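You operate a simulated robot arm through the tools that you are given. There is no shell and no other tool.

You are at the controls of a simulated robot arm. One attempt, no reset.

JOB
Take the white packet from the top of the wooden table and leave it in the done tray. Then take the brown tape roll and put it on the top of the small table. Then take the wooden brush from the top of the wooden table and leave it in the blue bin. Then take the brown block from the top of the small table and leave it on the issue slip. Then open the right test drawer, take the yellow tape roll from the top of the small table and put it in the inside of the right test drawer, then shut the drawer. Then lift the lower yellow bar open. The order counts.

It is judged by the outcome, as a careful person would: the job done as asked, and still so three seconds after it is handed in. It fails if anything else is knocked over, pushed out of place, dropped, spilled or broken.

ROBOT AND FRAMES
A 7-joint arm with a two-finger parallel gripper on a trunk, on a base that moves. Base frame: it is fixed to the floor where the robot stands at the start and does not move with it; the origin is under the middle of the robot, x ahead of it, y to its left, z up; the surface under the hand at the start is at about z = 80. Units: cm, rad, N and s.
It reaches about 105.8 cm from its shoulder. Its first joint turns from -2.897 to 2.897 rad. Places, roughly: blue bin (22x22x30 cm) [60, 30, 90]; brown block (2x4x5 cm) [80, -110, 80]; brown tape roll (10x10x3 cm) [90, 10, 80]; done tray (23x19 cm) [80, 104, 80]; inside of the right test drawer [50, -620, 70]; issue slip [75, -125, 75]; lower yellow bar [60, -260, 60]; right test drawer [40, -620, 70]; top of the small table [80, -130, 80]; white packet [75, 0, 75]; wooden brush (7x4x6 cm) [50, 80, 80]; yellow tape roll (8x8x4 cm) [90, -120, 80]. Payload 4.4 kg.
The tool frame sits at the grasp point between the pads (the TCP): z along the fingers, y along the line on which they close. The tips reach 2.3 cm beyond it. The gripper opens to 9.4 cm. The fingers are 3.8 cm wide and 1 cm thick; the gripper's body (5.4 by 9.6 cm) begins 3.9 cm behind the TCP.
Orientation is that of the tool frame in the base frame, as [roll, pitch, yaw] about the fixed x, y, z axes, in that order (R = Rz(yaw) Ry(pitch) Rx(roll)). With the fingers straight down and closing along the base's y, the tool's x points along the base's -x, its y along +y and its z along -z.

CONTROLS
- The arm moves only by the tool send_rows. Its argument "motion" is a list of rows, each an object of numbers (a shift or turn left out is 0, a gripper value left out holds the last): "dx", "dy", "dz": the shift along the tool's x, y, z in cm; "ax", "ay", "az": the turn, a rotation vector about the tool's x, y, z in rad; "hand": the finger opening in cm, from 0 to 9.4. In form: [{"dx": .., "dy": .., "dz": .., "ax": .., "ay": .., "az": .., "hand": ..}, ...]. A call has 1 to 20 rows; each row shifts and turns the commanded pose from where the row before left it, along the tool's axes as they then stand. A row lasts 0.2 s, in which the tool goes at most 5 cm and 0.15 rad; a call with a longer step from one row to the next is refused whole, and so is a gripper value outside its range. Where a pose cannot be reached the arm comes as near as it can. A force on the tool above 40 N (or 10 N above the force at the start of the call, whichever is more), or a blocked arm, ends the call early, and 0.2 s more pass. The fingers move at their own pace (about 10.8 cm/s each) and stop on an object; they squeeze with about 24 N. The grip force told is the motor's: it shows also when the fingers shut on nothing. Time passes only in rows, and 0.2 s behind the last, so rows that do not move let the fingers close. It gives the time, the measured TCP pose, the force on the tool (base axes), the opening and the grip force at its end, in the units of the frame above (readings bear some noise), with the torque about the TCP (base axes, N m) and any sound that the robot's microphone picked up.
- Cameras (640 x 400 px; columns grow to the right, rows downward): "scene" is now at [18.43, 25.1, 146.38]; the picture's right is [0.19, -0.98, 0.00], its down [-0.61, -0.12, -0.78] and it looks along [0.77, 0.15, -0.62] (base axes); focal length 252 px, centre (320, 200). "wrist" rides on the gripper at [8.6, 1.6, -7.5] in the tool frame; the picture's right is [-0.18, 0.98, 0.00], its down [-0.58, -0.11, -0.81] and it looks along [-0.79, -0.15, 0.59] (tool axes); focal length 243 px, centre (320, 200). There is no depth. A picture from a camera that has moved, and an enlarged one, comes with that camera's place and axes in the base frame and with its lens.
- capture(camera): a new picture of that camera. The clock stands still meanwhile.
- roll_base(legs): drives the robot by 1 to 6 legs, each [ahead, left, turn to the left] in cm, cm and rad, along the robot's own axes; the way and the turn of a leg run together, so that a leg with both is an arc; at most 150 cm and 3.142 rad a leg. The arm and the cameras ride along, it lands a little off, and it stops where it bumps. It gives what a move gives.
- turn_head(pan, tilt): turns the head with the scene camera to pan (to the left, within 2.094 rad either way) and tilt (down, from -0.506 to 1.204), counted from straight ahead of the robot. It gives what a move gives.
- enlarge(camera, box): a new picture of the part [left, top, right, bottom] of that camera's present view, enlarged. The clock stands still meanwhile.
- job_done(): hands the job in; it is judged then, once.

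Nothing tells you exact positions but the pictures and the camera data. Unless the task says otherwise, let go and move clear before handing in.

The tools are called after "Call:" as a command line: name --argument value ..., lists and objects as JSON in quotes. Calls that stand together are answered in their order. send_rows: Moves the arm, as the interface text tells. Its arguments: {"type":"object","properties":{"motion":{"type":"array"}},"required":["motion"]} The other tools are called the same way: roll_base (legs) drives the base; turn_head (pan, tilt) turns the head that bears the scene camera; capture (camera) takes a picture; enlarge (camera, box) takes an enlarged picture of a part of a camera's view; job_done () hands the job in.

At the start:

```text
t: 0.0
ee_pos: [45.91, 30.37, 128.52]
ee_rot: [-3.141, 0.001, -3.141]
contact_force: [0.0, 0.6, 0.7]
moment: [-0.01, 0.0, -0.01]
finger_gap: 9.43
grip_force: 0.0
robot x, y, heading: [-0.16, -0.11, 0.001]
head pan, tilt (commanded): [0.194, 0.674]
```

scene: 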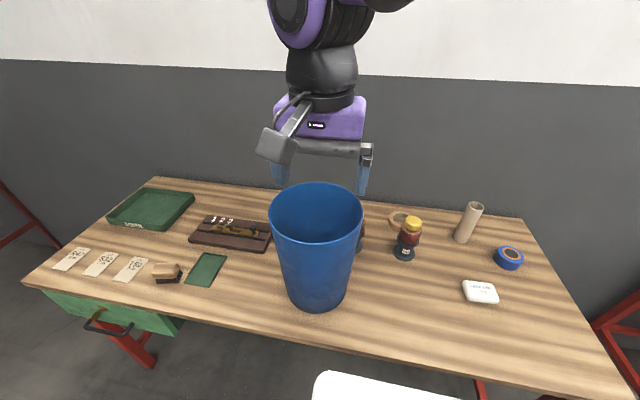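
wrist: 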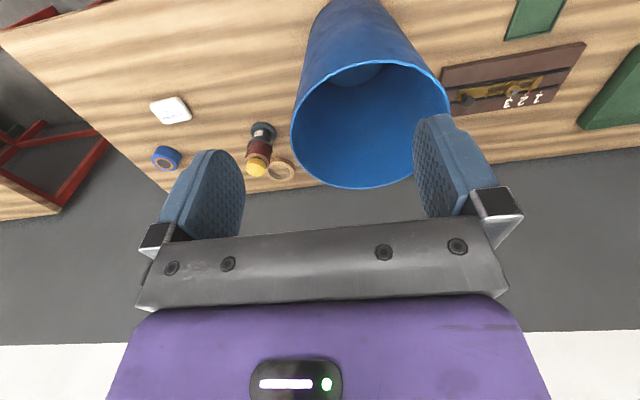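

I see the wooden table with the blue bin in front of the arm, the white packet to the right, a brown ring (probably the brown tape roll) behind a bottle, and the brush to the left by the paper slips. I'll look closer before moving.

Call:
enlarge --camera "scene" --box '[340, 180, 560, 320]'

Call:
enlarge --camera "scene" --box '[20, 170, 280, 330]'

```text
2.86 times, centred on (450, 250) of scene
camera zoom: at [18.43, 25.1, 146.38], right [0.19, -0.98, 0.0], down [-0.61, -0.12, -0.78], along [0.77, 0.15, -0.62], focal length 720 px, centre (-51, 57)
```

zoom: 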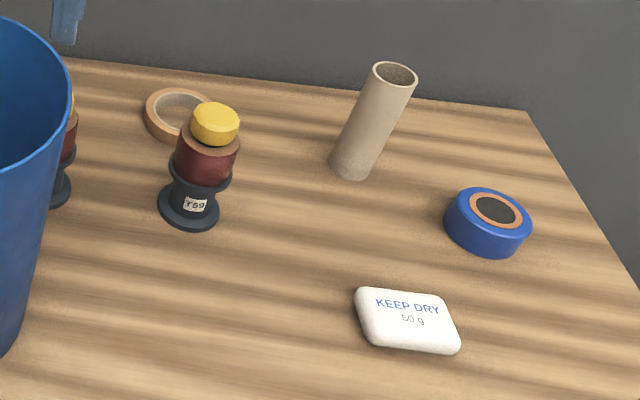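

```text
2.46 times, centred on (150, 250) of scene
camera zoom: at [18.43, 25.1, 146.38], right [0.19, -0.98, 0.0], down [-0.61, -0.12, -0.78], along [0.77, 0.15, -0.62], focal length 620 px, centre (738, 77)
```

zoom: 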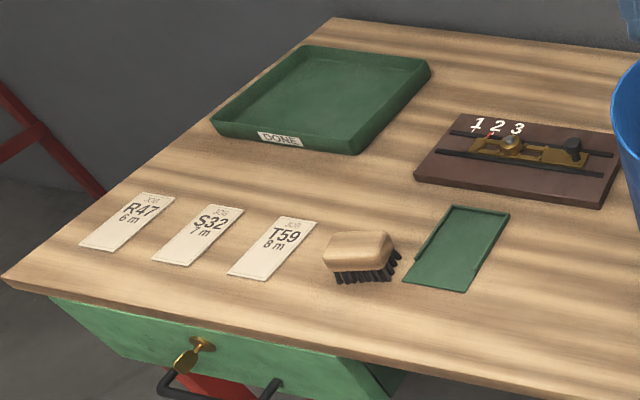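

The white packet sits near [66, -12], consistent in both cameras with the table top at about z = 80. I'll turn the head to look around before driving anywhere.

Call:
turn_head --pan -1.0 --tilt 0.5

Call:
capture --camera "scene"

Call:
turn_head --pan -1.9 --tilt 0.3

Call:
capture --camera "scene"

Call:
turn_head --pan 0.2 --tilt 1.2

Call:
capture --camera "scene"

Call:
turn_head --pan 1.3 --tilt 0.6

Call:
capture --camera "scene"

```text
t: 1.4
ee_pos: [45.82, 30.41, 128.59]
ee_rot: [3.141, 0.002, -3.142]
contact_force: [-0.1, 0.3, 0.1]
moment: [0.0, -0.03, 0.01]
finger_gap: 9.41
grip_force: 0.1
robot x, y, heading: [-0.08, 0.22, -0.001]
head pan, tilt (commanded): [-1.0, 0.499]
```

```text
taken
camera scene: at [14.92, 15.79, 147.93], right [-0.84, -0.54, 0.0], down [-0.26, 0.4, -0.88], along [0.47, -0.74, -0.48], focal length 252 px, centre (320, 200)
```

scene: 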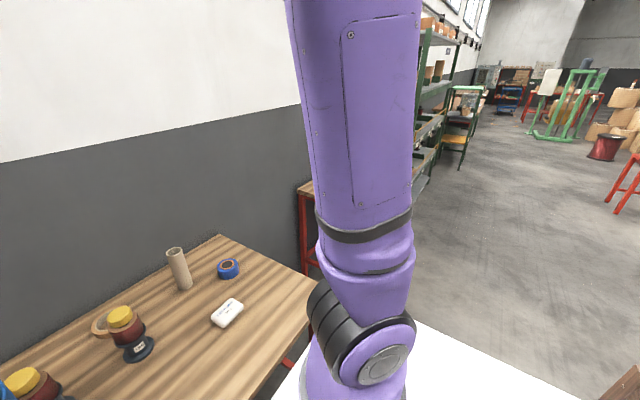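

```text
t: 2.6
ee_pos: [45.9, 30.42, 128.58]
ee_rot: [3.141, 0.0, 3.141]
contact_force: [-0.1, -0.1, -0.8]
moment: [-0.01, 0.0, 0.0]
finger_gap: 9.4
grip_force: 0.1
robot x, y, heading: [0.21, 0.04, 0.002]
head pan, tilt (commanded): [-1.901, 0.3]
```

```text
taken
camera scene: at [6.98, 14.61, 149.77], right [-0.95, 0.32, 0.0], down [0.1, 0.28, -0.96], along [-0.31, -0.9, -0.3], focal length 252 px, centre (320, 200)
```

scene: 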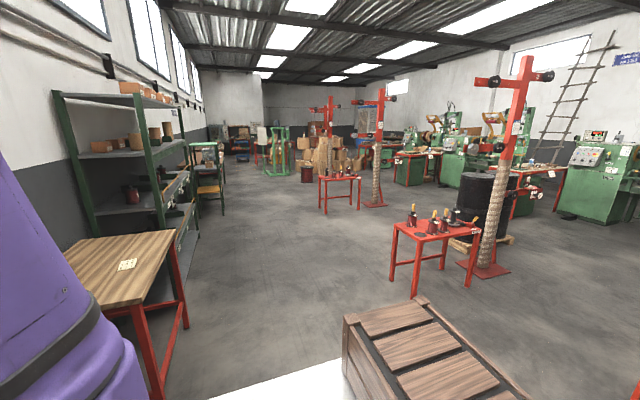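

```text
t: 4.6
ee_pos: [45.83, 30.46, 128.47]
ee_rot: [-3.141, 0.0, -3.141]
contact_force: [-0.2, -0.1, -0.4]
moment: [0.0, 0.06, 0.02]
finger_gap: 9.41
grip_force: 0.1
robot x, y, heading: [0.16, -0.04, -0.001]
head pan, tilt (commanded): [0.201, 1.201]
```

```text
taken
camera scene: at [15.48, 24.55, 142.56], right [0.2, -0.98, 0.0], down [-0.91, -0.19, -0.36], along [0.36, 0.07, -0.93], focal length 252 px, centre (320, 200)
```

scene: 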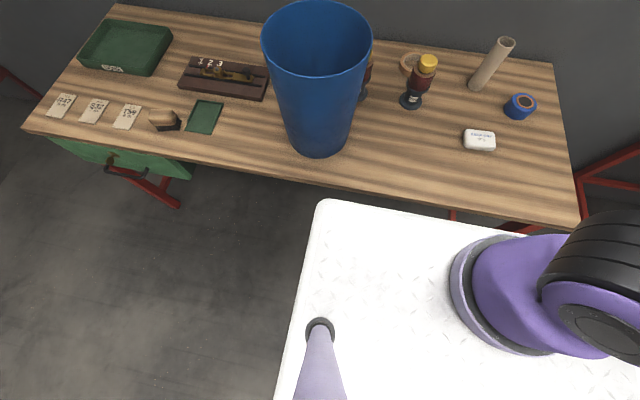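

```text
t: 5.9
ee_pos: [45.74, 30.39, 128.52]
ee_rot: [-3.141, 0.0, 3.14]
contact_force: [-0.2, 0.0, 0.4]
moment: [-0.03, 0.01, -0.02]
finger_gap: 9.41
grip_force: 0.0
robot x, y, heading: [-0.06, -0.11, 0.004]
head pan, tilt (commanded): [1.3, 0.6]
```

```text
taken
camera scene: at [12.37, 31.96, 147.02], right [0.96, -0.27, 0.0], down [-0.15, -0.54, -0.82], along [0.22, 0.79, -0.57], focal length 252 px, centre (320, 200)
```

scene: 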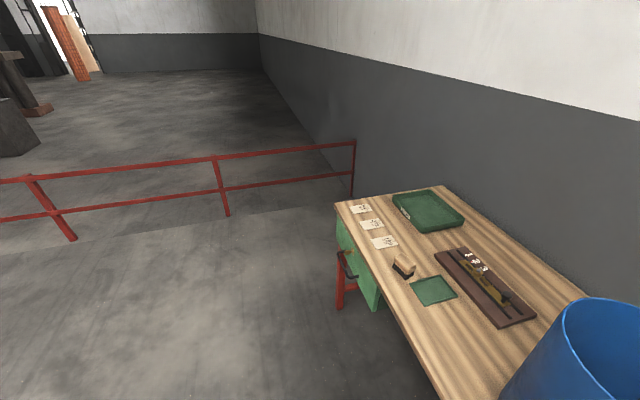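

The robot's platform and arm base geometry matter for driving near the tables, so I'll look straight down around the robot and at the next stations.

Call:
turn_head --pan -0.8 --tilt 1.2

Call:
capture --camera "scene"

Call:
turn_head --pan -1.9 --tilt 1.2

Call:
capture --camera "scene"

Call:
turn_head --pan 2.0 --tilt 1.2

Call:
capture --camera "scene"

Call:
turn_head --pan 2.0 --tilt 0.4

Call:
capture --camera "scene"

```text
t: 7.9
ee_pos: [45.91, 30.34, 128.52]
ee_rot: [3.141, 0.001, 3.139]
contact_force: [0.4, 1.4, 1.0]
moment: [-0.02, 0.01, 0.0]
finger_gap: 9.41
grip_force: 0.0
robot x, y, heading: [0.12, 0.14, -0.003]
head pan, tilt (commanded): [-0.799, 1.201]
```

```text
taken
camera scene: at [13.9, 19.43, 142.56], right [-0.72, -0.7, 0.0], down [-0.65, 0.67, -0.36], along [0.25, -0.26, -0.93], focal length 252 px, centre (320, 200)
```

scene: 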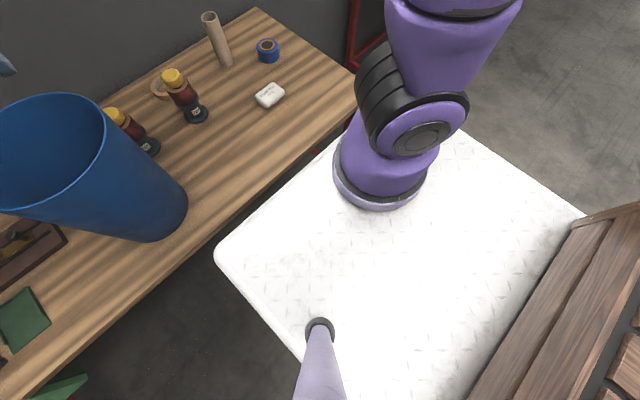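

```text
t: 9.3
ee_pos: [45.77, 30.52, 128.56]
ee_rot: [-3.141, 0.0, 3.141]
contact_force: [-0.3, 0.5, 0.5]
moment: [-0.01, 0.01, -0.04]
finger_gap: 9.4
grip_force: 0.2
robot x, y, heading: [0.05, 0.04, -0.002]
head pan, tilt (commanded): [-1.901, 1.201]
```

```text
taken
camera scene: at [8.19, 18.15, 142.56], right [-0.95, 0.32, 0.0], down [0.3, 0.88, -0.36], along [-0.12, -0.34, -0.93], focal length 252 px, centre (320, 200)
```

scene: 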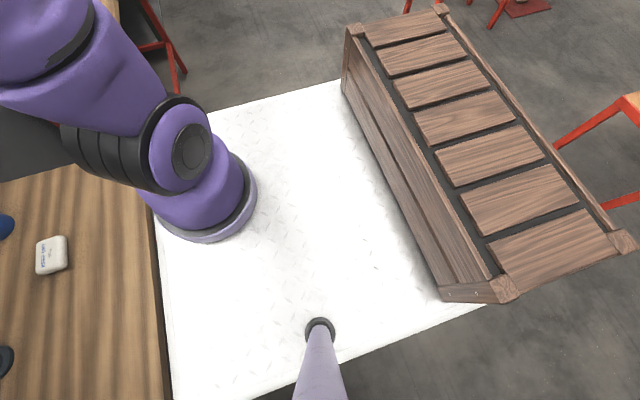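

```text
t: 12.5
ee_pos: [45.85, 30.49, 128.47]
ee_rot: [-3.141, -0.001, -3.141]
contact_force: [-0.4, -0.5, 0.3]
moment: [0.02, 0.0, -0.02]
finger_gap: 9.43
grip_force: 0.1
robot x, y, heading: [-0.08, -0.15, -0.004]
head pan, tilt (commanded): [2.0, 1.201]
```

```text
taken
camera scene: at [7.67, 28.53, 142.56], right [0.91, 0.42, 0.0], down [0.39, -0.85, -0.36], along [-0.15, 0.33, -0.93], focal length 252 px, centre (320, 200)
```

scene: 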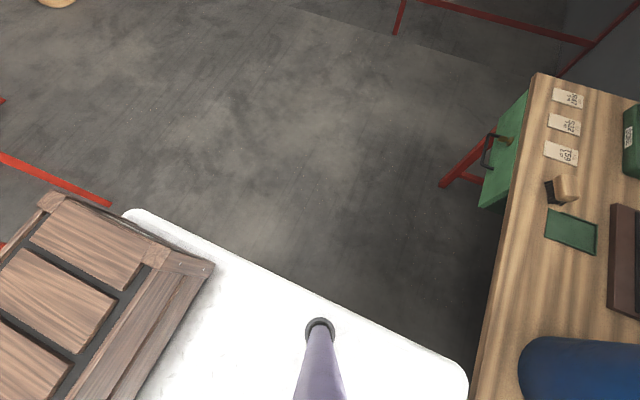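

```text
t: 13.6
ee_pos: [45.93, 30.51, 128.5]
ee_rot: [3.141, 0.0, -3.141]
contact_force: [0.0, 0.7, -0.7]
moment: [0.02, 0.01, 0.0]
finger_gap: 9.41
grip_force: 0.1
robot x, y, heading: [-0.1, -0.27, -0.003]
head pan, tilt (commanded): [2.0, 0.4]
```

```text
taken
camera scene: at [6.14, 31.86, 148.84], right [0.91, 0.42, 0.0], down [0.16, -0.35, -0.92], along [-0.38, 0.84, -0.39], focal length 252 px, centre (320, 200)
```

scene: 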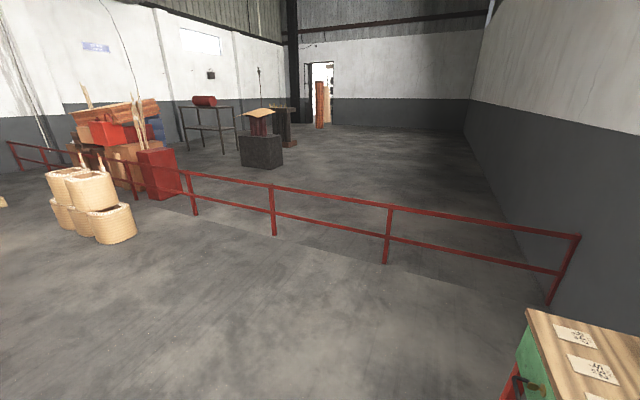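

The platform carries the arm near [20, 0] with its front just short of the table edge. Next I'll move the hand above the white packet near [66, -12], passing clear of the bin and staying high.

Call:
send_rows --motion '[{"dx": -1.83, "dy": -3.86}, {"dx": -1.83, "dy": -3.86}, {"dx": -1.83, "dy": -3.86, "dz": 1.5}, {"dx": -1.83, "dy": -3.86, "dz": 2}, {"dx": -1.83, "dy": -3.86, "dz": 2}, {"dx": -1.83, "dy": -3.86, "dz": 2}, {"dx": -1.83, "dy": -3.86, "dz": 2}, {"dx": -1.83, "dy": -3.86, "dz": 2}, {"dx": -1.83, "dy": -3.86, "dz": 2}, {"dx": -1.83, "dy": -3.86, "dz": 2}, {"dx": -1.83, "dy": -3.86, "dz": 2}, {}]'

Call:
capture --camera "wrist"

Call:
turn_head --pan -0.1 --tilt 0.75

Call:
capture --camera "scene"

```text
t: 16.2
ee_pos: [65.94, -12.33, 110.82]
ee_rot: [-3.141, -0.001, 3.141]
contact_force: [0.0, 0.3, -0.4]
moment: [-0.04, 0.01, 0.03]
finger_gap: 9.42
grip_force: 0.1
robot x, y, heading: [0.03, 0.04, -0.001]
head pan, tilt (commanded): [2.0, 0.4]
```

```text
taken
camera wrist: at [57.35, -10.58, 118.39], right [0.18, 0.98, 0.0], down [0.58, -0.11, 0.81], along [0.79, -0.15, -0.59], focal length 243 px, centre (320, 200)
```

wrist: 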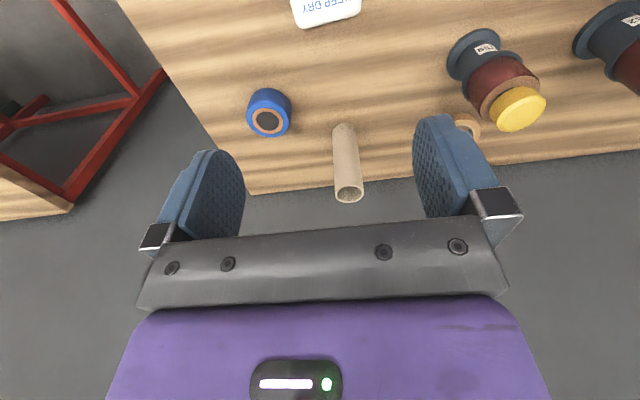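

```text
t: 18.2
ee_pos: [65.99, -12.11, 110.83]
ee_rot: [-3.14, 0.0, -3.141]
contact_force: [-0.1, -0.1, 0.6]
moment: [0.03, 0.01, -0.03]
finger_gap: 9.39
grip_force: 0.0
robot x, y, heading: [-0.3, -0.28, -0.001]
head pan, tilt (commanded): [-0.099, 0.75]
```

```text
taken
camera scene: at [18.25, 22.62, 145.73], right [-0.1, -1.0, 0.0], down [-0.68, 0.07, -0.73], along [0.73, -0.07, -0.68], focal length 252 px, centre (320, 200)
```

scene: 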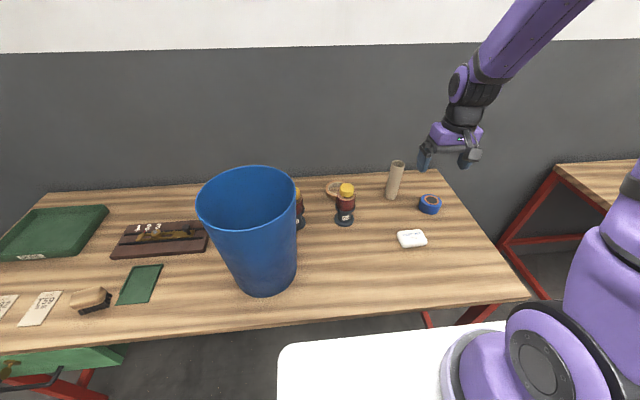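

The packet is at about [66.2, -12]. I'll rotate the gripper a quarter turn so it closes along the packet's short side (base x), then look.

Call:
send_rows --motion '[{"az": 0.1428}, {"az": 0.1428}, {"az": 0.1428}, {"az": 0.1428}, {"az": 0.1428}, {"az": 0.1428}, {"az": 0.1428}, {"az": 0.1428}, {"az": 0.1428}, {"az": 0.1428}, {"az": 0.1428}, {"dz": 4}, {"dz": 4}, {}]'

Call:
capture --camera "wrist"

Call:
capture --camera "scene"

```text
t: 21.2
ee_pos: [65.97, -12.07, 103.09]
ee_rot: [3.141, -0.001, 1.571]
contact_force: [-0.2, -0.1, 0.4]
moment: [-0.04, 0.01, 0.03]
finger_gap: 9.4
grip_force: 0.1
robot x, y, heading: [-0.24, 0.11, -0.0]
head pan, tilt (commanded): [-0.099, 0.75]
```

```text
taken
camera wrist: at [67.6, -3.36, 110.58], right [0.98, -0.18, 0.0], down [-0.11, -0.58, 0.81], along [-0.15, -0.79, -0.59], focal length 243 px, centre (320, 200)
```

wrist: 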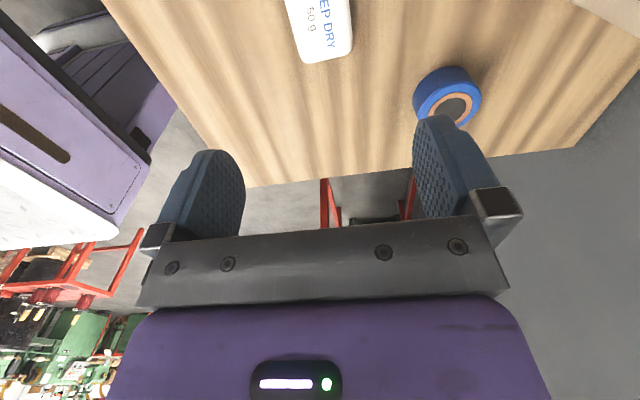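

```text
taken
camera scene: at [18.23, 22.62, 145.73], right [-0.1, -1.0, 0.0], down [-0.68, 0.07, -0.73], along [0.73, -0.07, -0.68], focal length 252 px, centre (320, 200)
```

scene: 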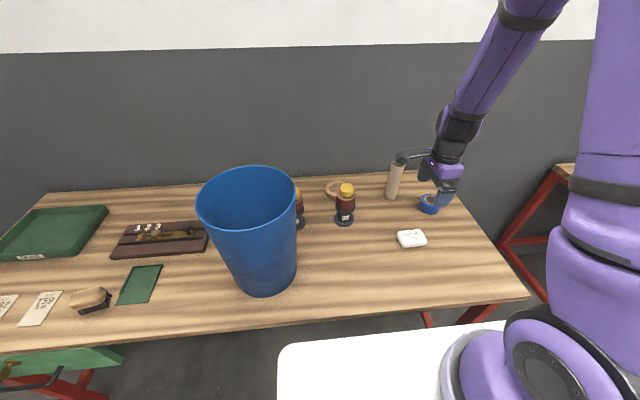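

The packet spans x from about 63.0 to 68.9 with its centre near [66, -12], right under the hand. I'll lower in small steps, then look before closing.

Call:
send_rows --motion '[{"dz": 3}, {"dz": 3}, {"dz": 3}, {"dz": 3}, {"dz": 3}, {"dz": 2}, {"dz": 1.5}, {"dz": 1}, {}]'

Call:
capture --camera "wrist"

Call:
enlarge --camera "scene" --box '[360, 180, 480, 260]'

```text
t: 23.2
ee_pos: [65.79, -12.14, 83.45]
ee_rot: [-3.141, -0.001, 1.571]
contact_force: [0.2, 0.1, 0.4]
moment: [0.0, 0.01, -0.01]
finger_gap: 9.38
grip_force: 0.0
robot x, y, heading: [-0.03, 0.09, 0.002]
head pan, tilt (commanded): [-0.099, 0.75]
```

```text
taken
camera wrist: at [67.58, -3.4, 91.0], right [0.98, -0.18, 0.0], down [-0.11, -0.58, 0.81], along [-0.15, -0.79, -0.59], focal length 243 px, centre (320, 200)
```

wrist: 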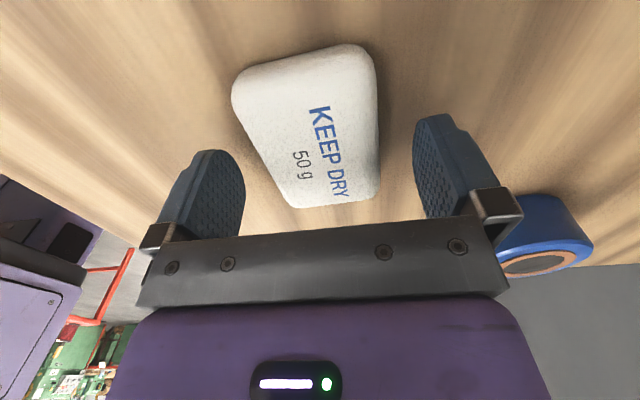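

```text
5.00 times, centred on (420, 220) of scene
camera zoom: at [18.25, 22.61, 145.73], right [-0.1, -1.0, 0.0], down [-0.68, 0.07, -0.73], along [0.73, -0.07, -0.68], focal length 1260 px, centre (-180, 100)
```

zoom: 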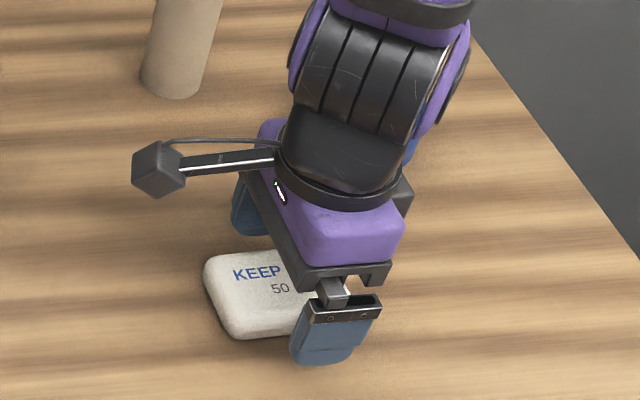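

The packet lies between the fingers with its centre about 0.5 cm toward +y. I'll shift slightly, lower a little more, and close.

Call:
send_rows --motion '[{"dx": 0.5}, {"dz": 0.4}, {"dz": 0.4}, {}]'

```text
t: 24.2
ee_pos: [65.9, -11.47, 82.64]
ee_rot: [-3.141, -0.001, 1.571]
contact_force: [0.0, 0.1, 0.2]
moment: [0.0, 0.01, -0.01]
finger_gap: 9.41
grip_force: 0.0
robot x, y, heading: [0.15, -0.5, -0.001]
head pan, tilt (commanded): [-0.099, 0.75]
```

Call:
send_rows --motion '[{"hand": 5}, {"hand": 4}, {"hand": 3}, {"hand": 3}, {"hand": 3}]'

Call:
capture --camera "wrist"

```text
t: 25.4
ee_pos: [65.97, -11.62, 82.71]
ee_rot: [-3.141, 0.0, 1.57]
contact_force: [0.4, -0.1, -0.2]
moment: [-0.02, 0.01, -0.01]
finger_gap: 5.97
grip_force: 23.9
robot x, y, heading: [0.37, -0.08, -0.001]
head pan, tilt (commanded): [-0.099, 0.75]
```

```text
taken
camera wrist: at [67.57, -2.84, 90.21], right [0.98, -0.18, 0.0], down [-0.11, -0.58, 0.81], along [-0.15, -0.79, -0.59], focal length 243 px, centre (320, 200)
```

wrist: 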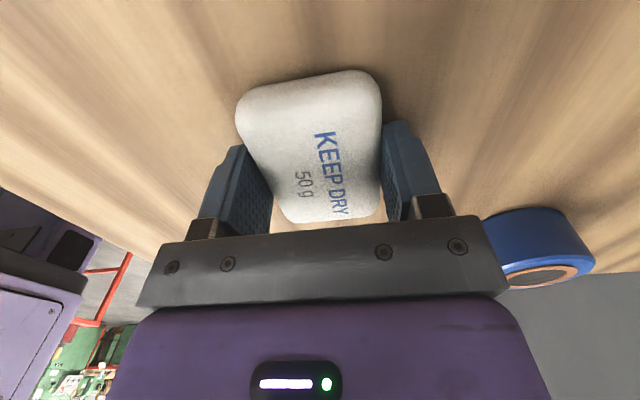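

The packet is held (5.97 cm wide, 24 N). I'll lift it high above the bin rim, check it, and then drive left toward the tray.

Call:
send_rows --motion '[{"dz": -1}, {"dz": -2}, {"dz": -4}, {"dz": -4}, {"dz": -4}, {"dz": -4}, {"dz": -4}, {"dz": -4}, {"dz": -4}, {"dz": -4}, {"dz": -4}, {"dz": -4}, {"dz": -2}, {}]'

Call:
capture --camera "wrist"

Call:
capture --camera "scene"

```text
t: 28.4
ee_pos: [65.99, -11.65, 127.67]
ee_rot: [-3.141, 0.001, 1.572]
contact_force: [-0.1, 0.5, -0.3]
moment: [-0.01, -0.01, 0.0]
finger_gap: 5.94
grip_force: 23.8
robot x, y, heading: [0.06, -0.47, 0.0]
head pan, tilt (commanded): [-0.099, 0.75]
```

```text
taken
camera wrist: at [67.6, -2.9, 135.2], right [0.98, -0.18, 0.0], down [-0.11, -0.58, 0.81], along [-0.15, -0.79, -0.59], focal length 243 px, centre (320, 200)
```

wrist: 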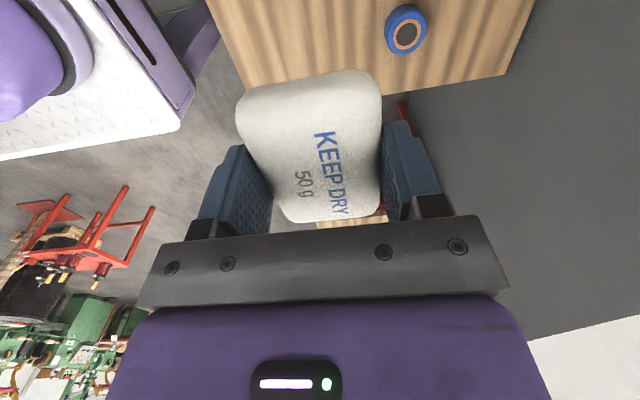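

```text
taken
camera scene: at [18.25, 22.61, 145.73], right [-0.1, -1.0, 0.0], down [-0.68, 0.07, -0.73], along [0.73, -0.07, -0.68], focal length 252 px, centre (320, 200)
```

scene: 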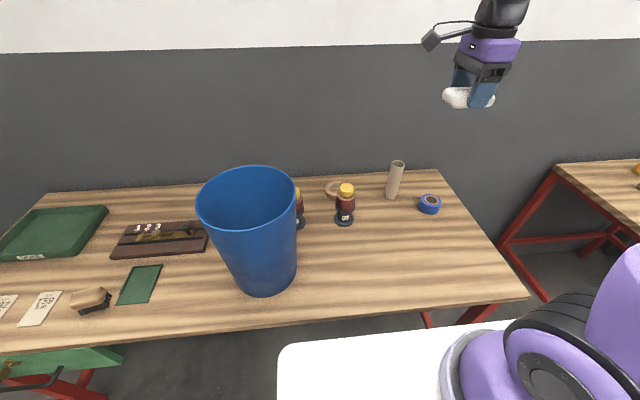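

The packet is held securely at z≈128, clear of everything. I'll back off 4 cm and drive left about 85 cm to stand in front of the done tray.

Call:
roll_base --legs '[[-4, 0, 0], [0, 45, 0], [0, 40, 0]]'

Call:
turn_head --pan 0.1 --tilt 0.75

Call:
capture --camera "scene"

```text
t: 33.7
ee_pos: [61.83, 74.35, 127.62]
ee_rot: [3.141, -0.001, 1.575]
contact_force: [-0.2, -0.2, -0.3]
moment: [0.01, -0.02, -0.01]
finger_gap: 5.95
grip_force: 24.1
robot x, y, heading: [-4.07, 85.91, -0.0]
head pan, tilt (commanded): [-0.099, 0.75]
```

```text
t: 34.5
ee_pos: [62.08, 74.18, 127.59]
ee_rot: [-3.142, 0.0, 1.574]
contact_force: [-0.5, 0.7, -0.5]
moment: [-0.02, 0.02, 0.02]
finger_gap: 5.94
grip_force: 23.6
robot x, y, heading: [-3.95, 85.53, 0.001]
head pan, tilt (commanded): [0.099, 0.75]
```

```text
taken
camera scene: at [14.08, 110.02, 145.73], right [0.1, -0.99, 0.0], down [-0.68, -0.07, -0.73], along [0.73, 0.07, -0.68], focal length 252 px, centre (320, 200)
```

scene: 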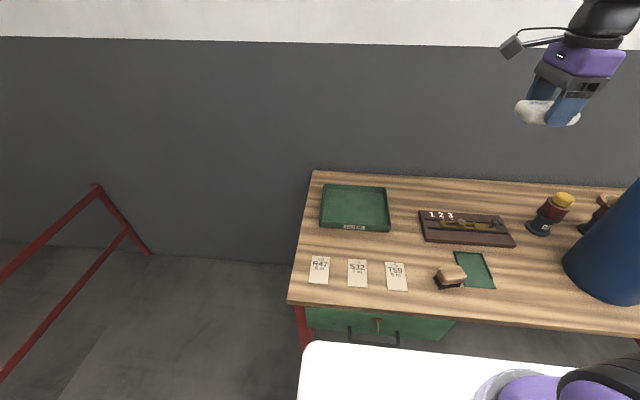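

The tray spans about x 68–89, y 92.5–115.7. I'll move the packet above its centre at [78.5, 104] and lower part way, then check.

Call:
send_rows --motion '[{"dx": 3.71, "dy": 2.08}, {"dx": 3.71, "dy": 2.08}, {"dx": 3.71, "dy": 2.08}, {"dx": 3.71, "dy": 2.08}, {"dx": 3.71, "dy": 2.08}, {"dx": 3.71, "dy": 2.08}, {"dx": 3.71, "dy": 2.08}, {"dx": 3.71, "dy": 2.08}, {"dz": 4}, {"dz": 4}, {"dz": 4}, {"dz": 4}, {"dz": 4}, {"dz": 4}, {"dz": 4}, {"dz": 3}, {}]'

Call:
capture --camera "scene"

Call:
capture --camera "wrist"

```text
t: 38.0
ee_pos: [78.47, 104.1, 96.6]
ee_rot: [-3.142, 0.002, 1.573]
contact_force: [0.0, 0.6, 0.0]
moment: [0.01, 0.02, -0.03]
finger_gap: 5.94
grip_force: 24.2
robot x, y, heading: [-3.8, 85.39, -0.001]
head pan, tilt (commanded): [0.099, 0.75]
```

```text
taken
camera scene: at [14.07, 110.02, 145.73], right [0.1, -0.99, 0.0], down [-0.68, -0.07, -0.73], along [0.73, 0.07, -0.68], focal length 252 px, centre (320, 200)
```

scene: 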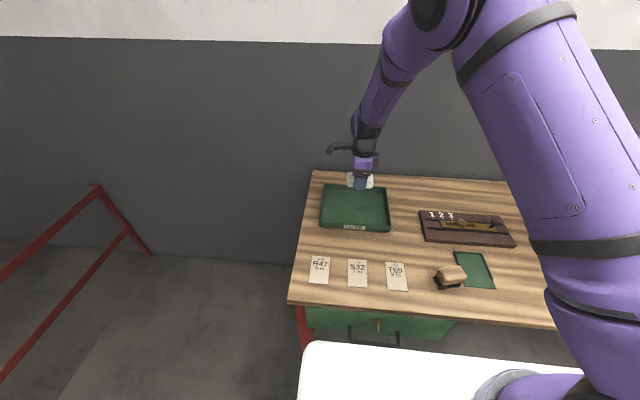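

```text
taken
camera wrist: at [80.02, 112.74, 104.16], right [0.98, -0.18, 0.0], down [-0.11, -0.58, 0.81], along [-0.15, -0.79, -0.59], focal length 243 px, centre (320, 200)
```

wrist: 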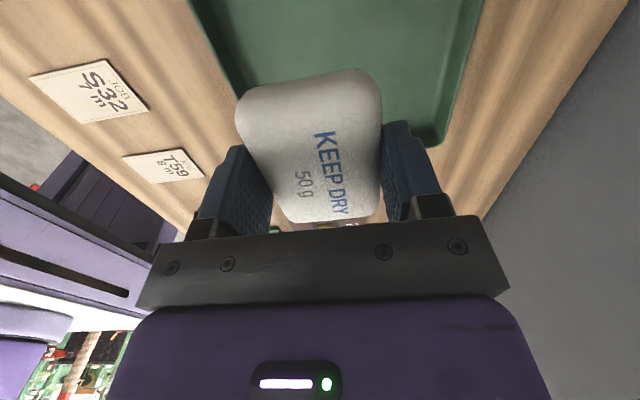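

The hand is centred over the tray. I'll lower the packet onto the tray floor gently.

Call:
send_rows --motion '[{"dz": 3}, {"dz": 3}, {"dz": 3}, {"dz": 2}, {"dz": 1}, {"dz": 0.5}, {}]'

Call:
enlarge --camera "scene" --box '[295, 155, 415, 235]'

```text
t: 39.6
ee_pos: [78.32, 104.07, 84.11]
ee_rot: [3.141, -0.001, 1.575]
contact_force: [0.1, 0.5, -0.4]
moment: [0.01, 0.01, 0.01]
finger_gap: 5.96
grip_force: 24.2
robot x, y, heading: [-4.34, 85.8, 0.007]
head pan, tilt (commanded): [0.099, 0.75]
```

```text
5.00 times, centred on (355, 195) of scene
camera zoom: at [14.08, 110.03, 145.73], right [0.1, -0.99, 0.0], down [-0.68, -0.07, -0.73], along [0.73, 0.07, -0.68], focal length 1260 px, centre (145, 225)
```

zoom: 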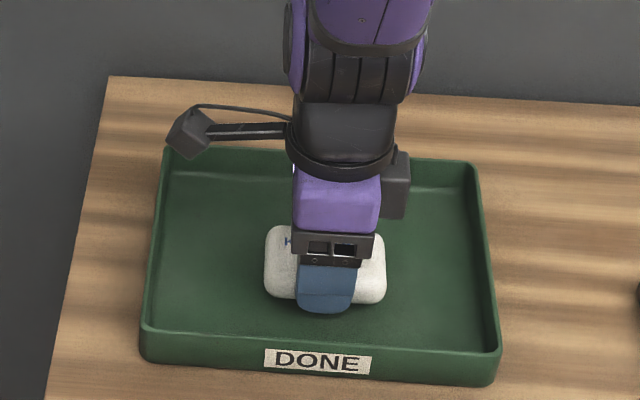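

The packet is just above the tray floor. I'll lower in very small steps until contact shows.

Call:
send_rows --motion '[{"dz": 0.3}, {"dz": 0.3}, {}]'

```text
t: 40.5
ee_pos: [78.48, 104.03, 83.56]
ee_rot: [-3.141, -0.001, 1.573]
contact_force: [-0.8, 0.1, -1.2]
moment: [-0.01, -0.01, 0.02]
finger_gap: 5.95
grip_force: 24.1
robot x, y, heading: [-4.06, 85.73, -0.002]
head pan, tilt (commanded): [0.099, 0.75]
```

Call:
send_rows --motion '[{"dz": 0.25}, {"dz": 0.2}, {}]'

```text
t: 41.2
ee_pos: [78.54, 103.97, 83.29]
ee_rot: [3.137, -0.003, 1.575]
contact_force: [-2.2, -1.2, 24.1]
moment: [0.03, 0.11, -0.05]
finger_gap: 5.96
grip_force: 23.6
robot x, y, heading: [-3.79, 85.84, 0.003]
head pan, tilt (commanded): [0.099, 0.75]
```

The packet has touched the tray floor. I'll ease up slightly and open the fingers, then rise straight up.

Call:
send_rows --motion '[{"dz": -0.2}, {"hand": 7}, {"hand": 9}, {"hand": 9}, {"dz": -1}, {"dz": -3}, {"dz": -4}, {"dz": -4}, {"dz": -4}, {"dz": -4}, {"dz": -4}, {"dz": -4}, {"dz": -4}, {}]'

Call:
enlarge --camera "scene" --box '[295, 155, 415, 235]'

```text
t: 44.2
ee_pos: [78.44, 103.96, 115.22]
ee_rot: [3.141, 0.0, 1.574]
contact_force: [-0.2, -0.6, 0.4]
moment: [-0.01, 0.02, 0.03]
finger_gap: 9.0
grip_force: 0.1
robot x, y, heading: [-4.03, 85.43, 0.005]
head pan, tilt (commanded): [0.099, 0.75]
```

```text
5.00 times, centred on (355, 195) of scene
camera zoom: at [14.08, 110.03, 145.73], right [0.1, -0.99, 0.0], down [-0.68, -0.07, -0.73], along [0.73, 0.07, -0.68], focal length 1260 px, centre (145, 225)
```

zoom: 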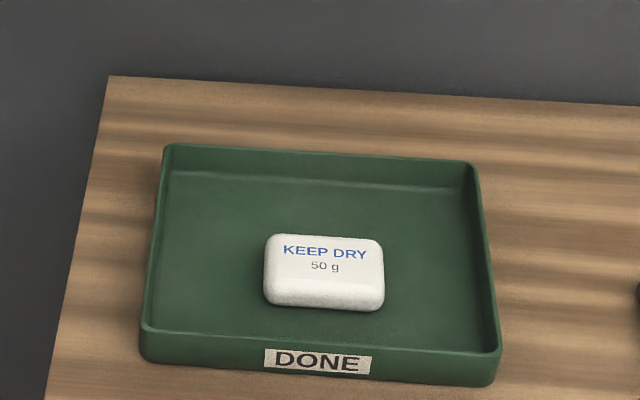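

The packet rests in the done tray. Next is the brown tape roll near [92.6, 8.3], so I'll raise the hand and drive back right to about y = -4.

Call:
send_rows --motion '[{"dz": -4}, {"dz": -4}, {"dz": -4}, {}]'

Call:
roll_base --legs '[[0, -45, 0], [0, -45, 0]]'

Call:
turn_head --pan -0.1 --tilt 0.7

Call:
capture --camera "scene"

Call:
capture --camera "wrist"

```text
t: 45.2
ee_pos: [78.49, 104.03, 127.32]
ee_rot: [-3.141, 0.0, 1.574]
contact_force: [0.3, -0.8, 0.0]
moment: [0.01, -0.03, 0.0]
finger_gap: 8.99
grip_force: 0.0
robot x, y, heading: [-4.07, 85.75, 0.005]
head pan, tilt (commanded): [0.099, 0.75]
```

```text
t: 50.3
ee_pos: [78.73, 14.14, 127.33]
ee_rot: [3.142, 0.0, 1.574]
contact_force: [-0.2, -0.5, 0.3]
moment: [-0.01, -0.03, -0.01]
finger_gap: 8.99
grip_force: 0.1
robot x, y, heading: [-4.24, -4.41, 0.003]
head pan, tilt (commanded): [0.099, 0.75]
```

```text
t: 51.0
ee_pos: [78.67, 14.01, 127.35]
ee_rot: [-3.141, 0.001, 1.575]
contact_force: [0.2, -0.1, 0.2]
moment: [0.0, 0.02, -0.01]
finger_gap: 9.0
grip_force: 0.1
robot x, y, heading: [-3.99, -4.26, -0.0]
head pan, tilt (commanded): [-0.099, 0.7]
```

```text
taken
camera scene: at [14.52, 18.48, 146.16], right [-0.1, -1.0, 0.0], down [-0.64, 0.06, -0.76], along [0.76, -0.07, -0.64], focal length 252 px, centre (320, 200)
```

scene: 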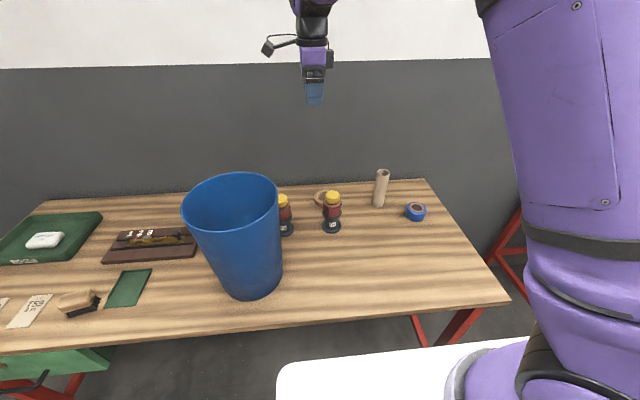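

```text
taken
camera wrist: at [80.29, 22.83, 134.83], right [0.98, -0.18, 0.0], down [-0.11, -0.58, 0.81], along [-0.15, -0.79, -0.59], focal length 243 px, centre (320, 200)
```

wrist: 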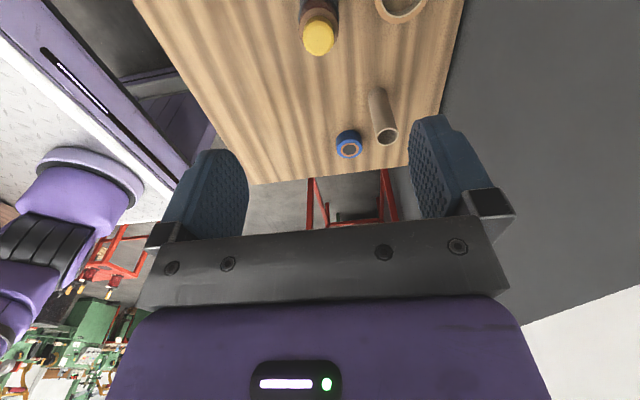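

The roll is seen partly behind the bottle. I'll enlarge both views to measure the ring.

Call:
enlarge --camera "scene" --box '[270, 160, 390, 240]'

Call:
send_rows --motion '[{"dx": 4}, {"dx": 4}, {"dx": 4}, {"dy": 4}, {"dy": 4}, {}]'

Call:
capture --camera "wrist"

```text
5.00 times, centred on (330, 200) of scene
camera zoom: at [14.52, 18.48, 146.16], right [-0.1, -1.0, 0.0], down [-0.64, 0.06, -0.76], along [0.76, -0.07, -0.64], focal length 1260 px, centre (270, 200)
```

zoom: 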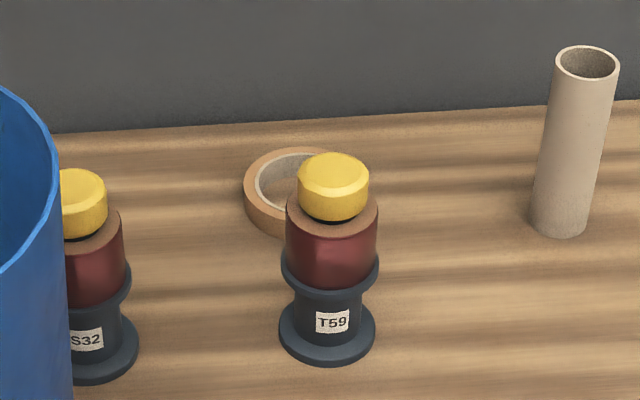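

```text
t: 52.4
ee_pos: [86.81, 26.16, 127.29]
ee_rot: [-3.14, -0.001, 1.574]
contact_force: [-1.3, -0.4, 0.0]
moment: [0.02, 0.06, 0.0]
finger_gap: 8.97
grip_force: 0.0
robot x, y, heading: [-4.36, -4.24, -0.004]
head pan, tilt (commanded): [-0.099, 0.7]
```

```text
taken
camera wrist: at [88.34, 34.86, 134.86], right [0.98, -0.18, 0.0], down [-0.11, -0.58, 0.81], along [-0.15, -0.79, -0.59], focal length 243 px, centre (320, 200)
```

wrist: 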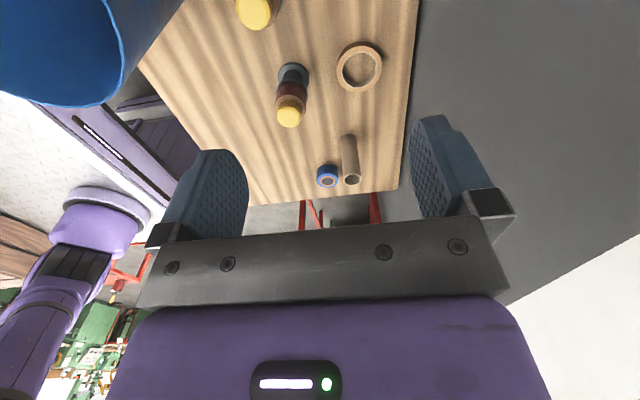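

Call:
enlarge --camera "wrist" --box '[250, 0, 430, 120]'

```text
3.33 times, centred on (340, 60) of wrist
camera zoom: at [88.34, 34.86, 134.86], right [0.98, -0.18, 0.0], down [-0.11, -0.58, 0.81], along [-0.15, -0.79, -0.59], focal length 809 px, centre (253, 667)
```

zoom: 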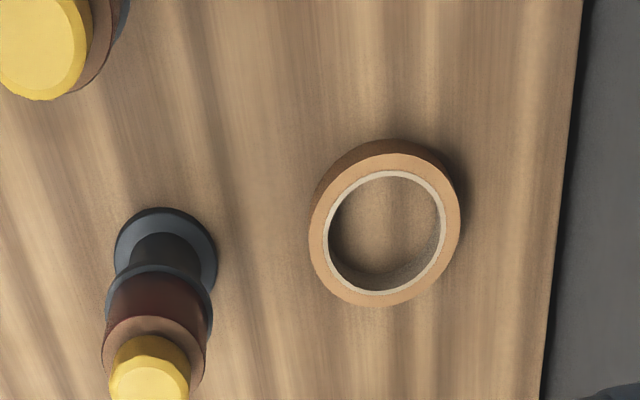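

The ring (about 9.7 cm outside, 7.5 cm inside) is near [91.3, 8.8, top 83], too wide to grip across, so I'll grip its wall on the far-left side, away from the bottle. First I'll drive 8 cm closer.

Call:
roll_base --legs '[[8, 0, 0]]'

Call:
capture --camera "scene"

```text
t: 53.5
ee_pos: [94.86, 26.11, 127.38]
ee_rot: [3.14, 0.0, 1.574]
contact_force: [-0.2, 0.9, -0.5]
moment: [-0.04, 0.0, 0.0]
finger_gap: 9.0
grip_force: 0.2
robot x, y, heading: [4.4, -4.05, 0.002]
head pan, tilt (commanded): [-0.099, 0.7]
```

```text
taken
camera scene: at [22.63, 18.5, 146.16], right [-0.1, -1.0, 0.0], down [-0.64, 0.06, -0.76], along [0.76, -0.07, -0.64], focal length 252 px, centre (320, 200)
```

scene: 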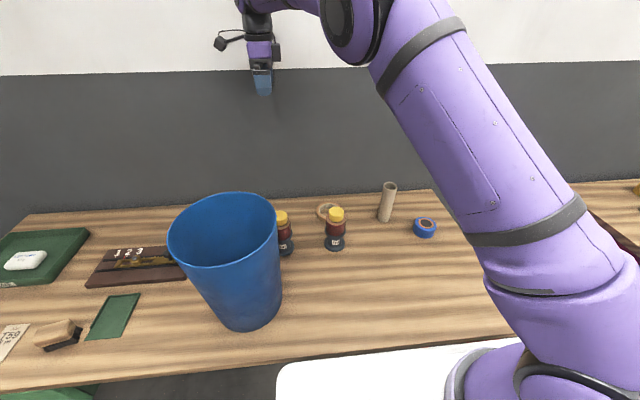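

I'll rotate the gripper 45° so it closes radially at the ring's far-left wall, move above [94.5, 12.1], and come down to z≈100 for a close look.

Call:
send_rows --motion '[{"az": -0.131}, {"az": -0.131}, {"az": -0.131}, {"az": -0.131}, {"az": -0.131}, {"az": -0.131}, {"dx": -2.4, "dy": -2.55}, {"dx": -2.4, "dy": -2.55}, {"dx": -2.4, "dy": -2.55}, {"dx": -2.4, "dy": -2.55, "hand": 5}, {"dz": 4.5}, {"dz": 4.5}, {"dz": 4.5}, {"dz": 4.5}, {"dz": 4.5}, {"dz": 4}, {}]'

Call:
capture --camera "wrist"

Call:
enlarge --camera "scene" --box '[250, 130, 430, 250]'

```text
t: 57.1
ee_pos: [94.39, 12.15, 100.77]
ee_rot: [-3.141, 0.0, 2.361]
contact_force: [-1.9, -0.5, -0.2]
moment: [0.01, 0.0, -0.01]
finger_gap: 5.0
grip_force: 0.0
robot x, y, heading: [4.18, -4.07, 0.005]
head pan, tilt (commanded): [-0.099, 0.7]
```

```text
taken
camera wrist: at [89.36, 19.44, 108.27], right [0.82, 0.57, 0.0], down [0.34, -0.49, 0.81], along [0.46, -0.66, -0.59], focal length 243 px, centre (320, 200)
```

wrist: 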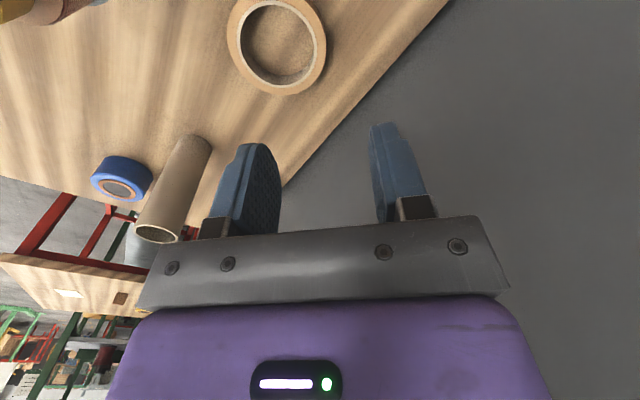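

```text
3.33 times, centred on (340, 190) of scene
camera zoom: at [22.63, 18.49, 146.16], right [-0.1, -1.0, 0.0], down [-0.64, 0.06, -0.76], along [0.76, -0.07, -0.64], focal length 840 px, centre (253, 233)
```

zoom: 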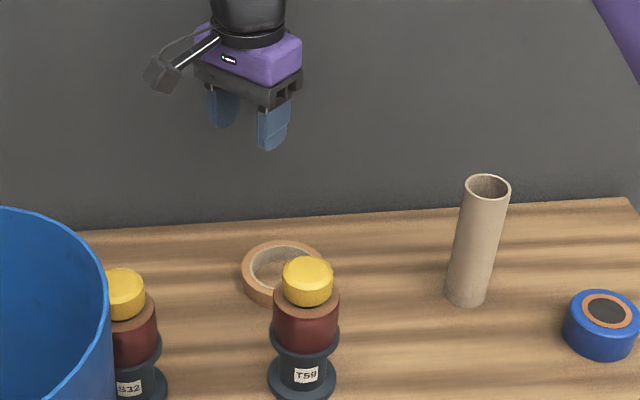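

I'll enlarge the wrist view to measure the ring more precisely before descending.

Call:
enlarge --camera "wrist" --box '[200, 0, 380, 112]'

Call:
enlarge --camera "scene" --box '[290, 180, 365, 230]'

```text
3.56 times, centred on (290, 56) of wrist
camera zoom: at [89.36, 19.44, 108.27], right [0.82, 0.57, 0.0], down [0.34, -0.49, 0.81], along [0.46, -0.66, -0.59], focal length 863 px, centre (427, 712)
```

zoom: 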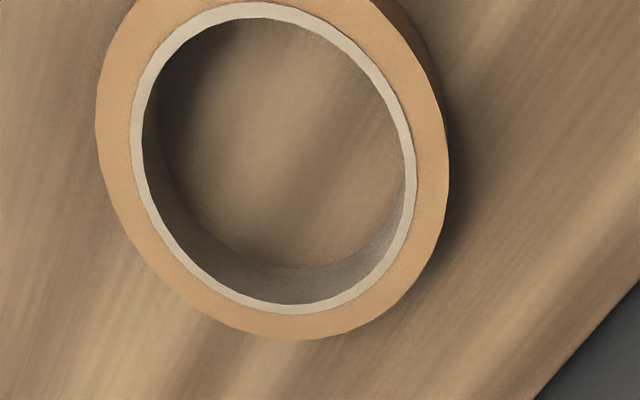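

```text
8.00 times, centred on (328, 205) of scene
camera zoom: at [22.63, 18.49, 146.16], right [-0.1, -1.0, 0.0], down [-0.64, 0.06, -0.76], along [0.76, -0.07, -0.64], focal length 2016 px, centre (260, 160)
```

zoom: 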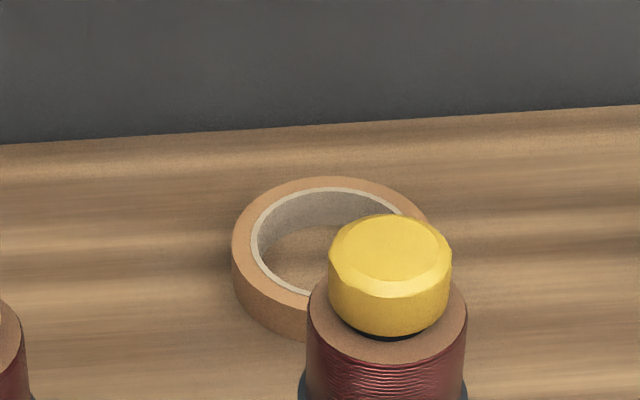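

The ring's centre is about [91.45, 8.75] with its wall mid-radius about 4.2 cm, so the wall point is [94.4, 11.75]. I'll correct slightly, go down to just around the wall, and check.

Call:
send_rows --motion '[{"dx": -0.28, "dy": -0.28}, {"dz": 4}, {"dz": 4}, {"dz": 3}, {"dz": 2}, {}]'

Call:
capture --camera "wrist"

Call:
enlarge --camera "scene" --box '[270, 160, 390, 240]'

```text
t: 58.5
ee_pos: [94.45, 11.7, 87.78]
ee_rot: [3.141, 0.001, 2.36]
contact_force: [0.4, -0.5, -0.3]
moment: [0.0, 0.0, -0.02]
finger_gap: 4.98
grip_force: 0.1
robot x, y, heading: [4.32, -4.43, 0.001]
head pan, tilt (commanded): [-0.099, 0.7]
```

```text
taken
camera wrist: at [89.44, 19.04, 95.33], right [0.82, 0.57, 0.0], down [0.34, -0.49, 0.81], along [0.46, -0.66, -0.59], focal length 243 px, centre (320, 200)
```

wrist: 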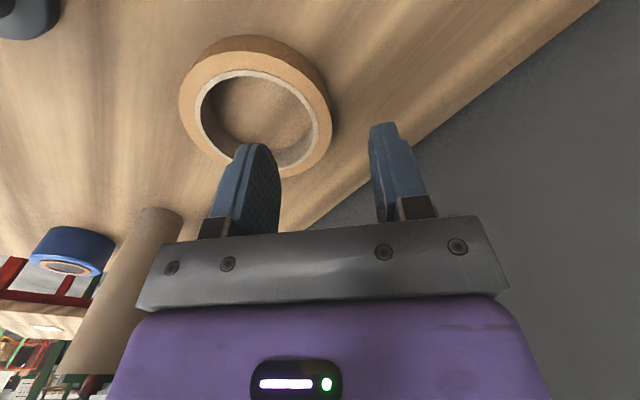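

```text
5.00 times, centred on (330, 200) of scene
camera zoom: at [22.63, 18.5, 146.16], right [-0.1, -1.0, 0.0], down [-0.64, 0.06, -0.76], along [0.76, -0.07, -0.64], focal length 1260 px, centre (270, 200)
```

zoom: 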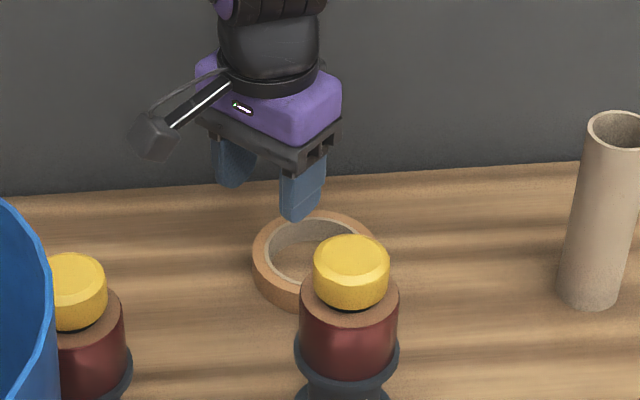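

The wall point estimate [94.5, 11.85] matches the hand position within a few millimetres, with wide margin inside the open fingers. I'll go down around the wall.

Call:
send_rows --motion '[{"dz": 2}, {"dz": 1.5}, {"dz": 1}, {"dz": 0.7}, {}]'

Call:
capture --camera "wrist"

Call:
enlarge --camera "scene" --box '[270, 160, 390, 240]'

```text
t: 59.7
ee_pos: [94.54, 11.79, 82.67]
ee_rot: [3.141, 0.0, 2.361]
contact_force: [-0.5, 0.2, -0.1]
moment: [0.0, -0.03, 0.01]
finger_gap: 5.02
grip_force: 0.0
robot x, y, heading: [4.38, -4.41, 0.006]
head pan, tilt (commanded): [-0.099, 0.7]
```

```text
taken
camera wrist: at [89.47, 19.07, 90.22], right [0.82, 0.57, 0.0], down [0.34, -0.49, 0.81], along [0.46, -0.66, -0.59], focal length 243 px, centre (320, 200)
```

wrist: 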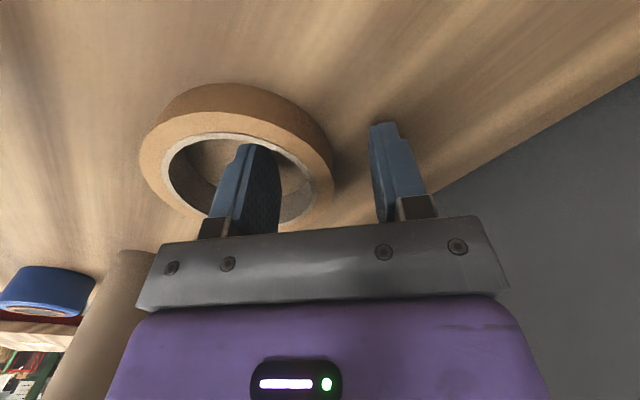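

```text
5.00 times, centred on (330, 200) of scene
camera zoom: at [22.64, 18.5, 146.16], right [-0.1, -1.0, 0.0], down [-0.64, 0.06, -0.76], along [0.76, -0.07, -0.64], focal length 1260 px, centre (270, 200)
```

zoom: 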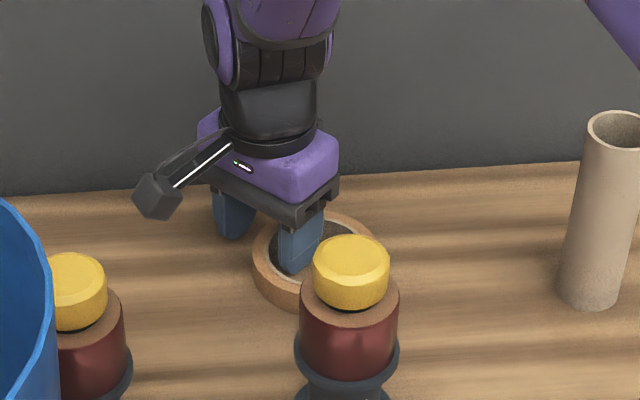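

One finger is inside the ring and the other outside, no contact. I'll close on the wall.

Call:
send_rows --motion '[{"dz": 0.2, "hand": 3}, {"hand": 2}, {"hand": 1}, {"hand": 0.3}, {"hand": 0.3}, {"hand": 0.3}]'

Call:
capture --camera "wrist"

```text
t: 61.1
ee_pos: [94.5, 11.79, 82.42]
ee_rot: [-3.141, 0.001, 2.359]
contact_force: [0.5, -0.2, 1.2]
moment: [0.03, -0.03, 0.01]
finger_gap: 1.88
grip_force: 23.8
robot x, y, heading: [4.51, -4.46, 0.001]
head pan, tilt (commanded): [-0.099, 0.7]
```

```text
taken
camera wrist: at [89.45, 19.08, 90.01], right [0.82, 0.57, 0.0], down [0.34, -0.49, 0.81], along [0.46, -0.66, -0.59], focal length 243 px, centre (320, 200)
```

wrist: 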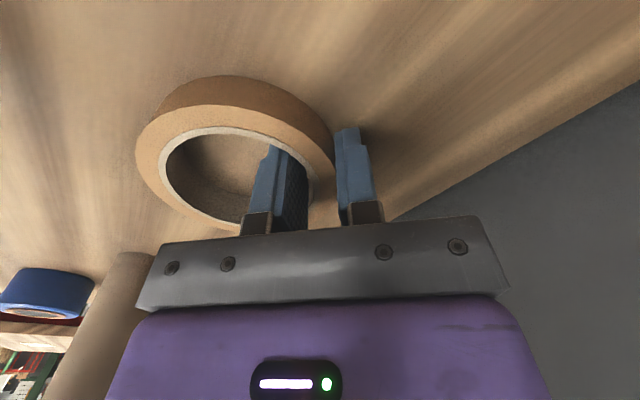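

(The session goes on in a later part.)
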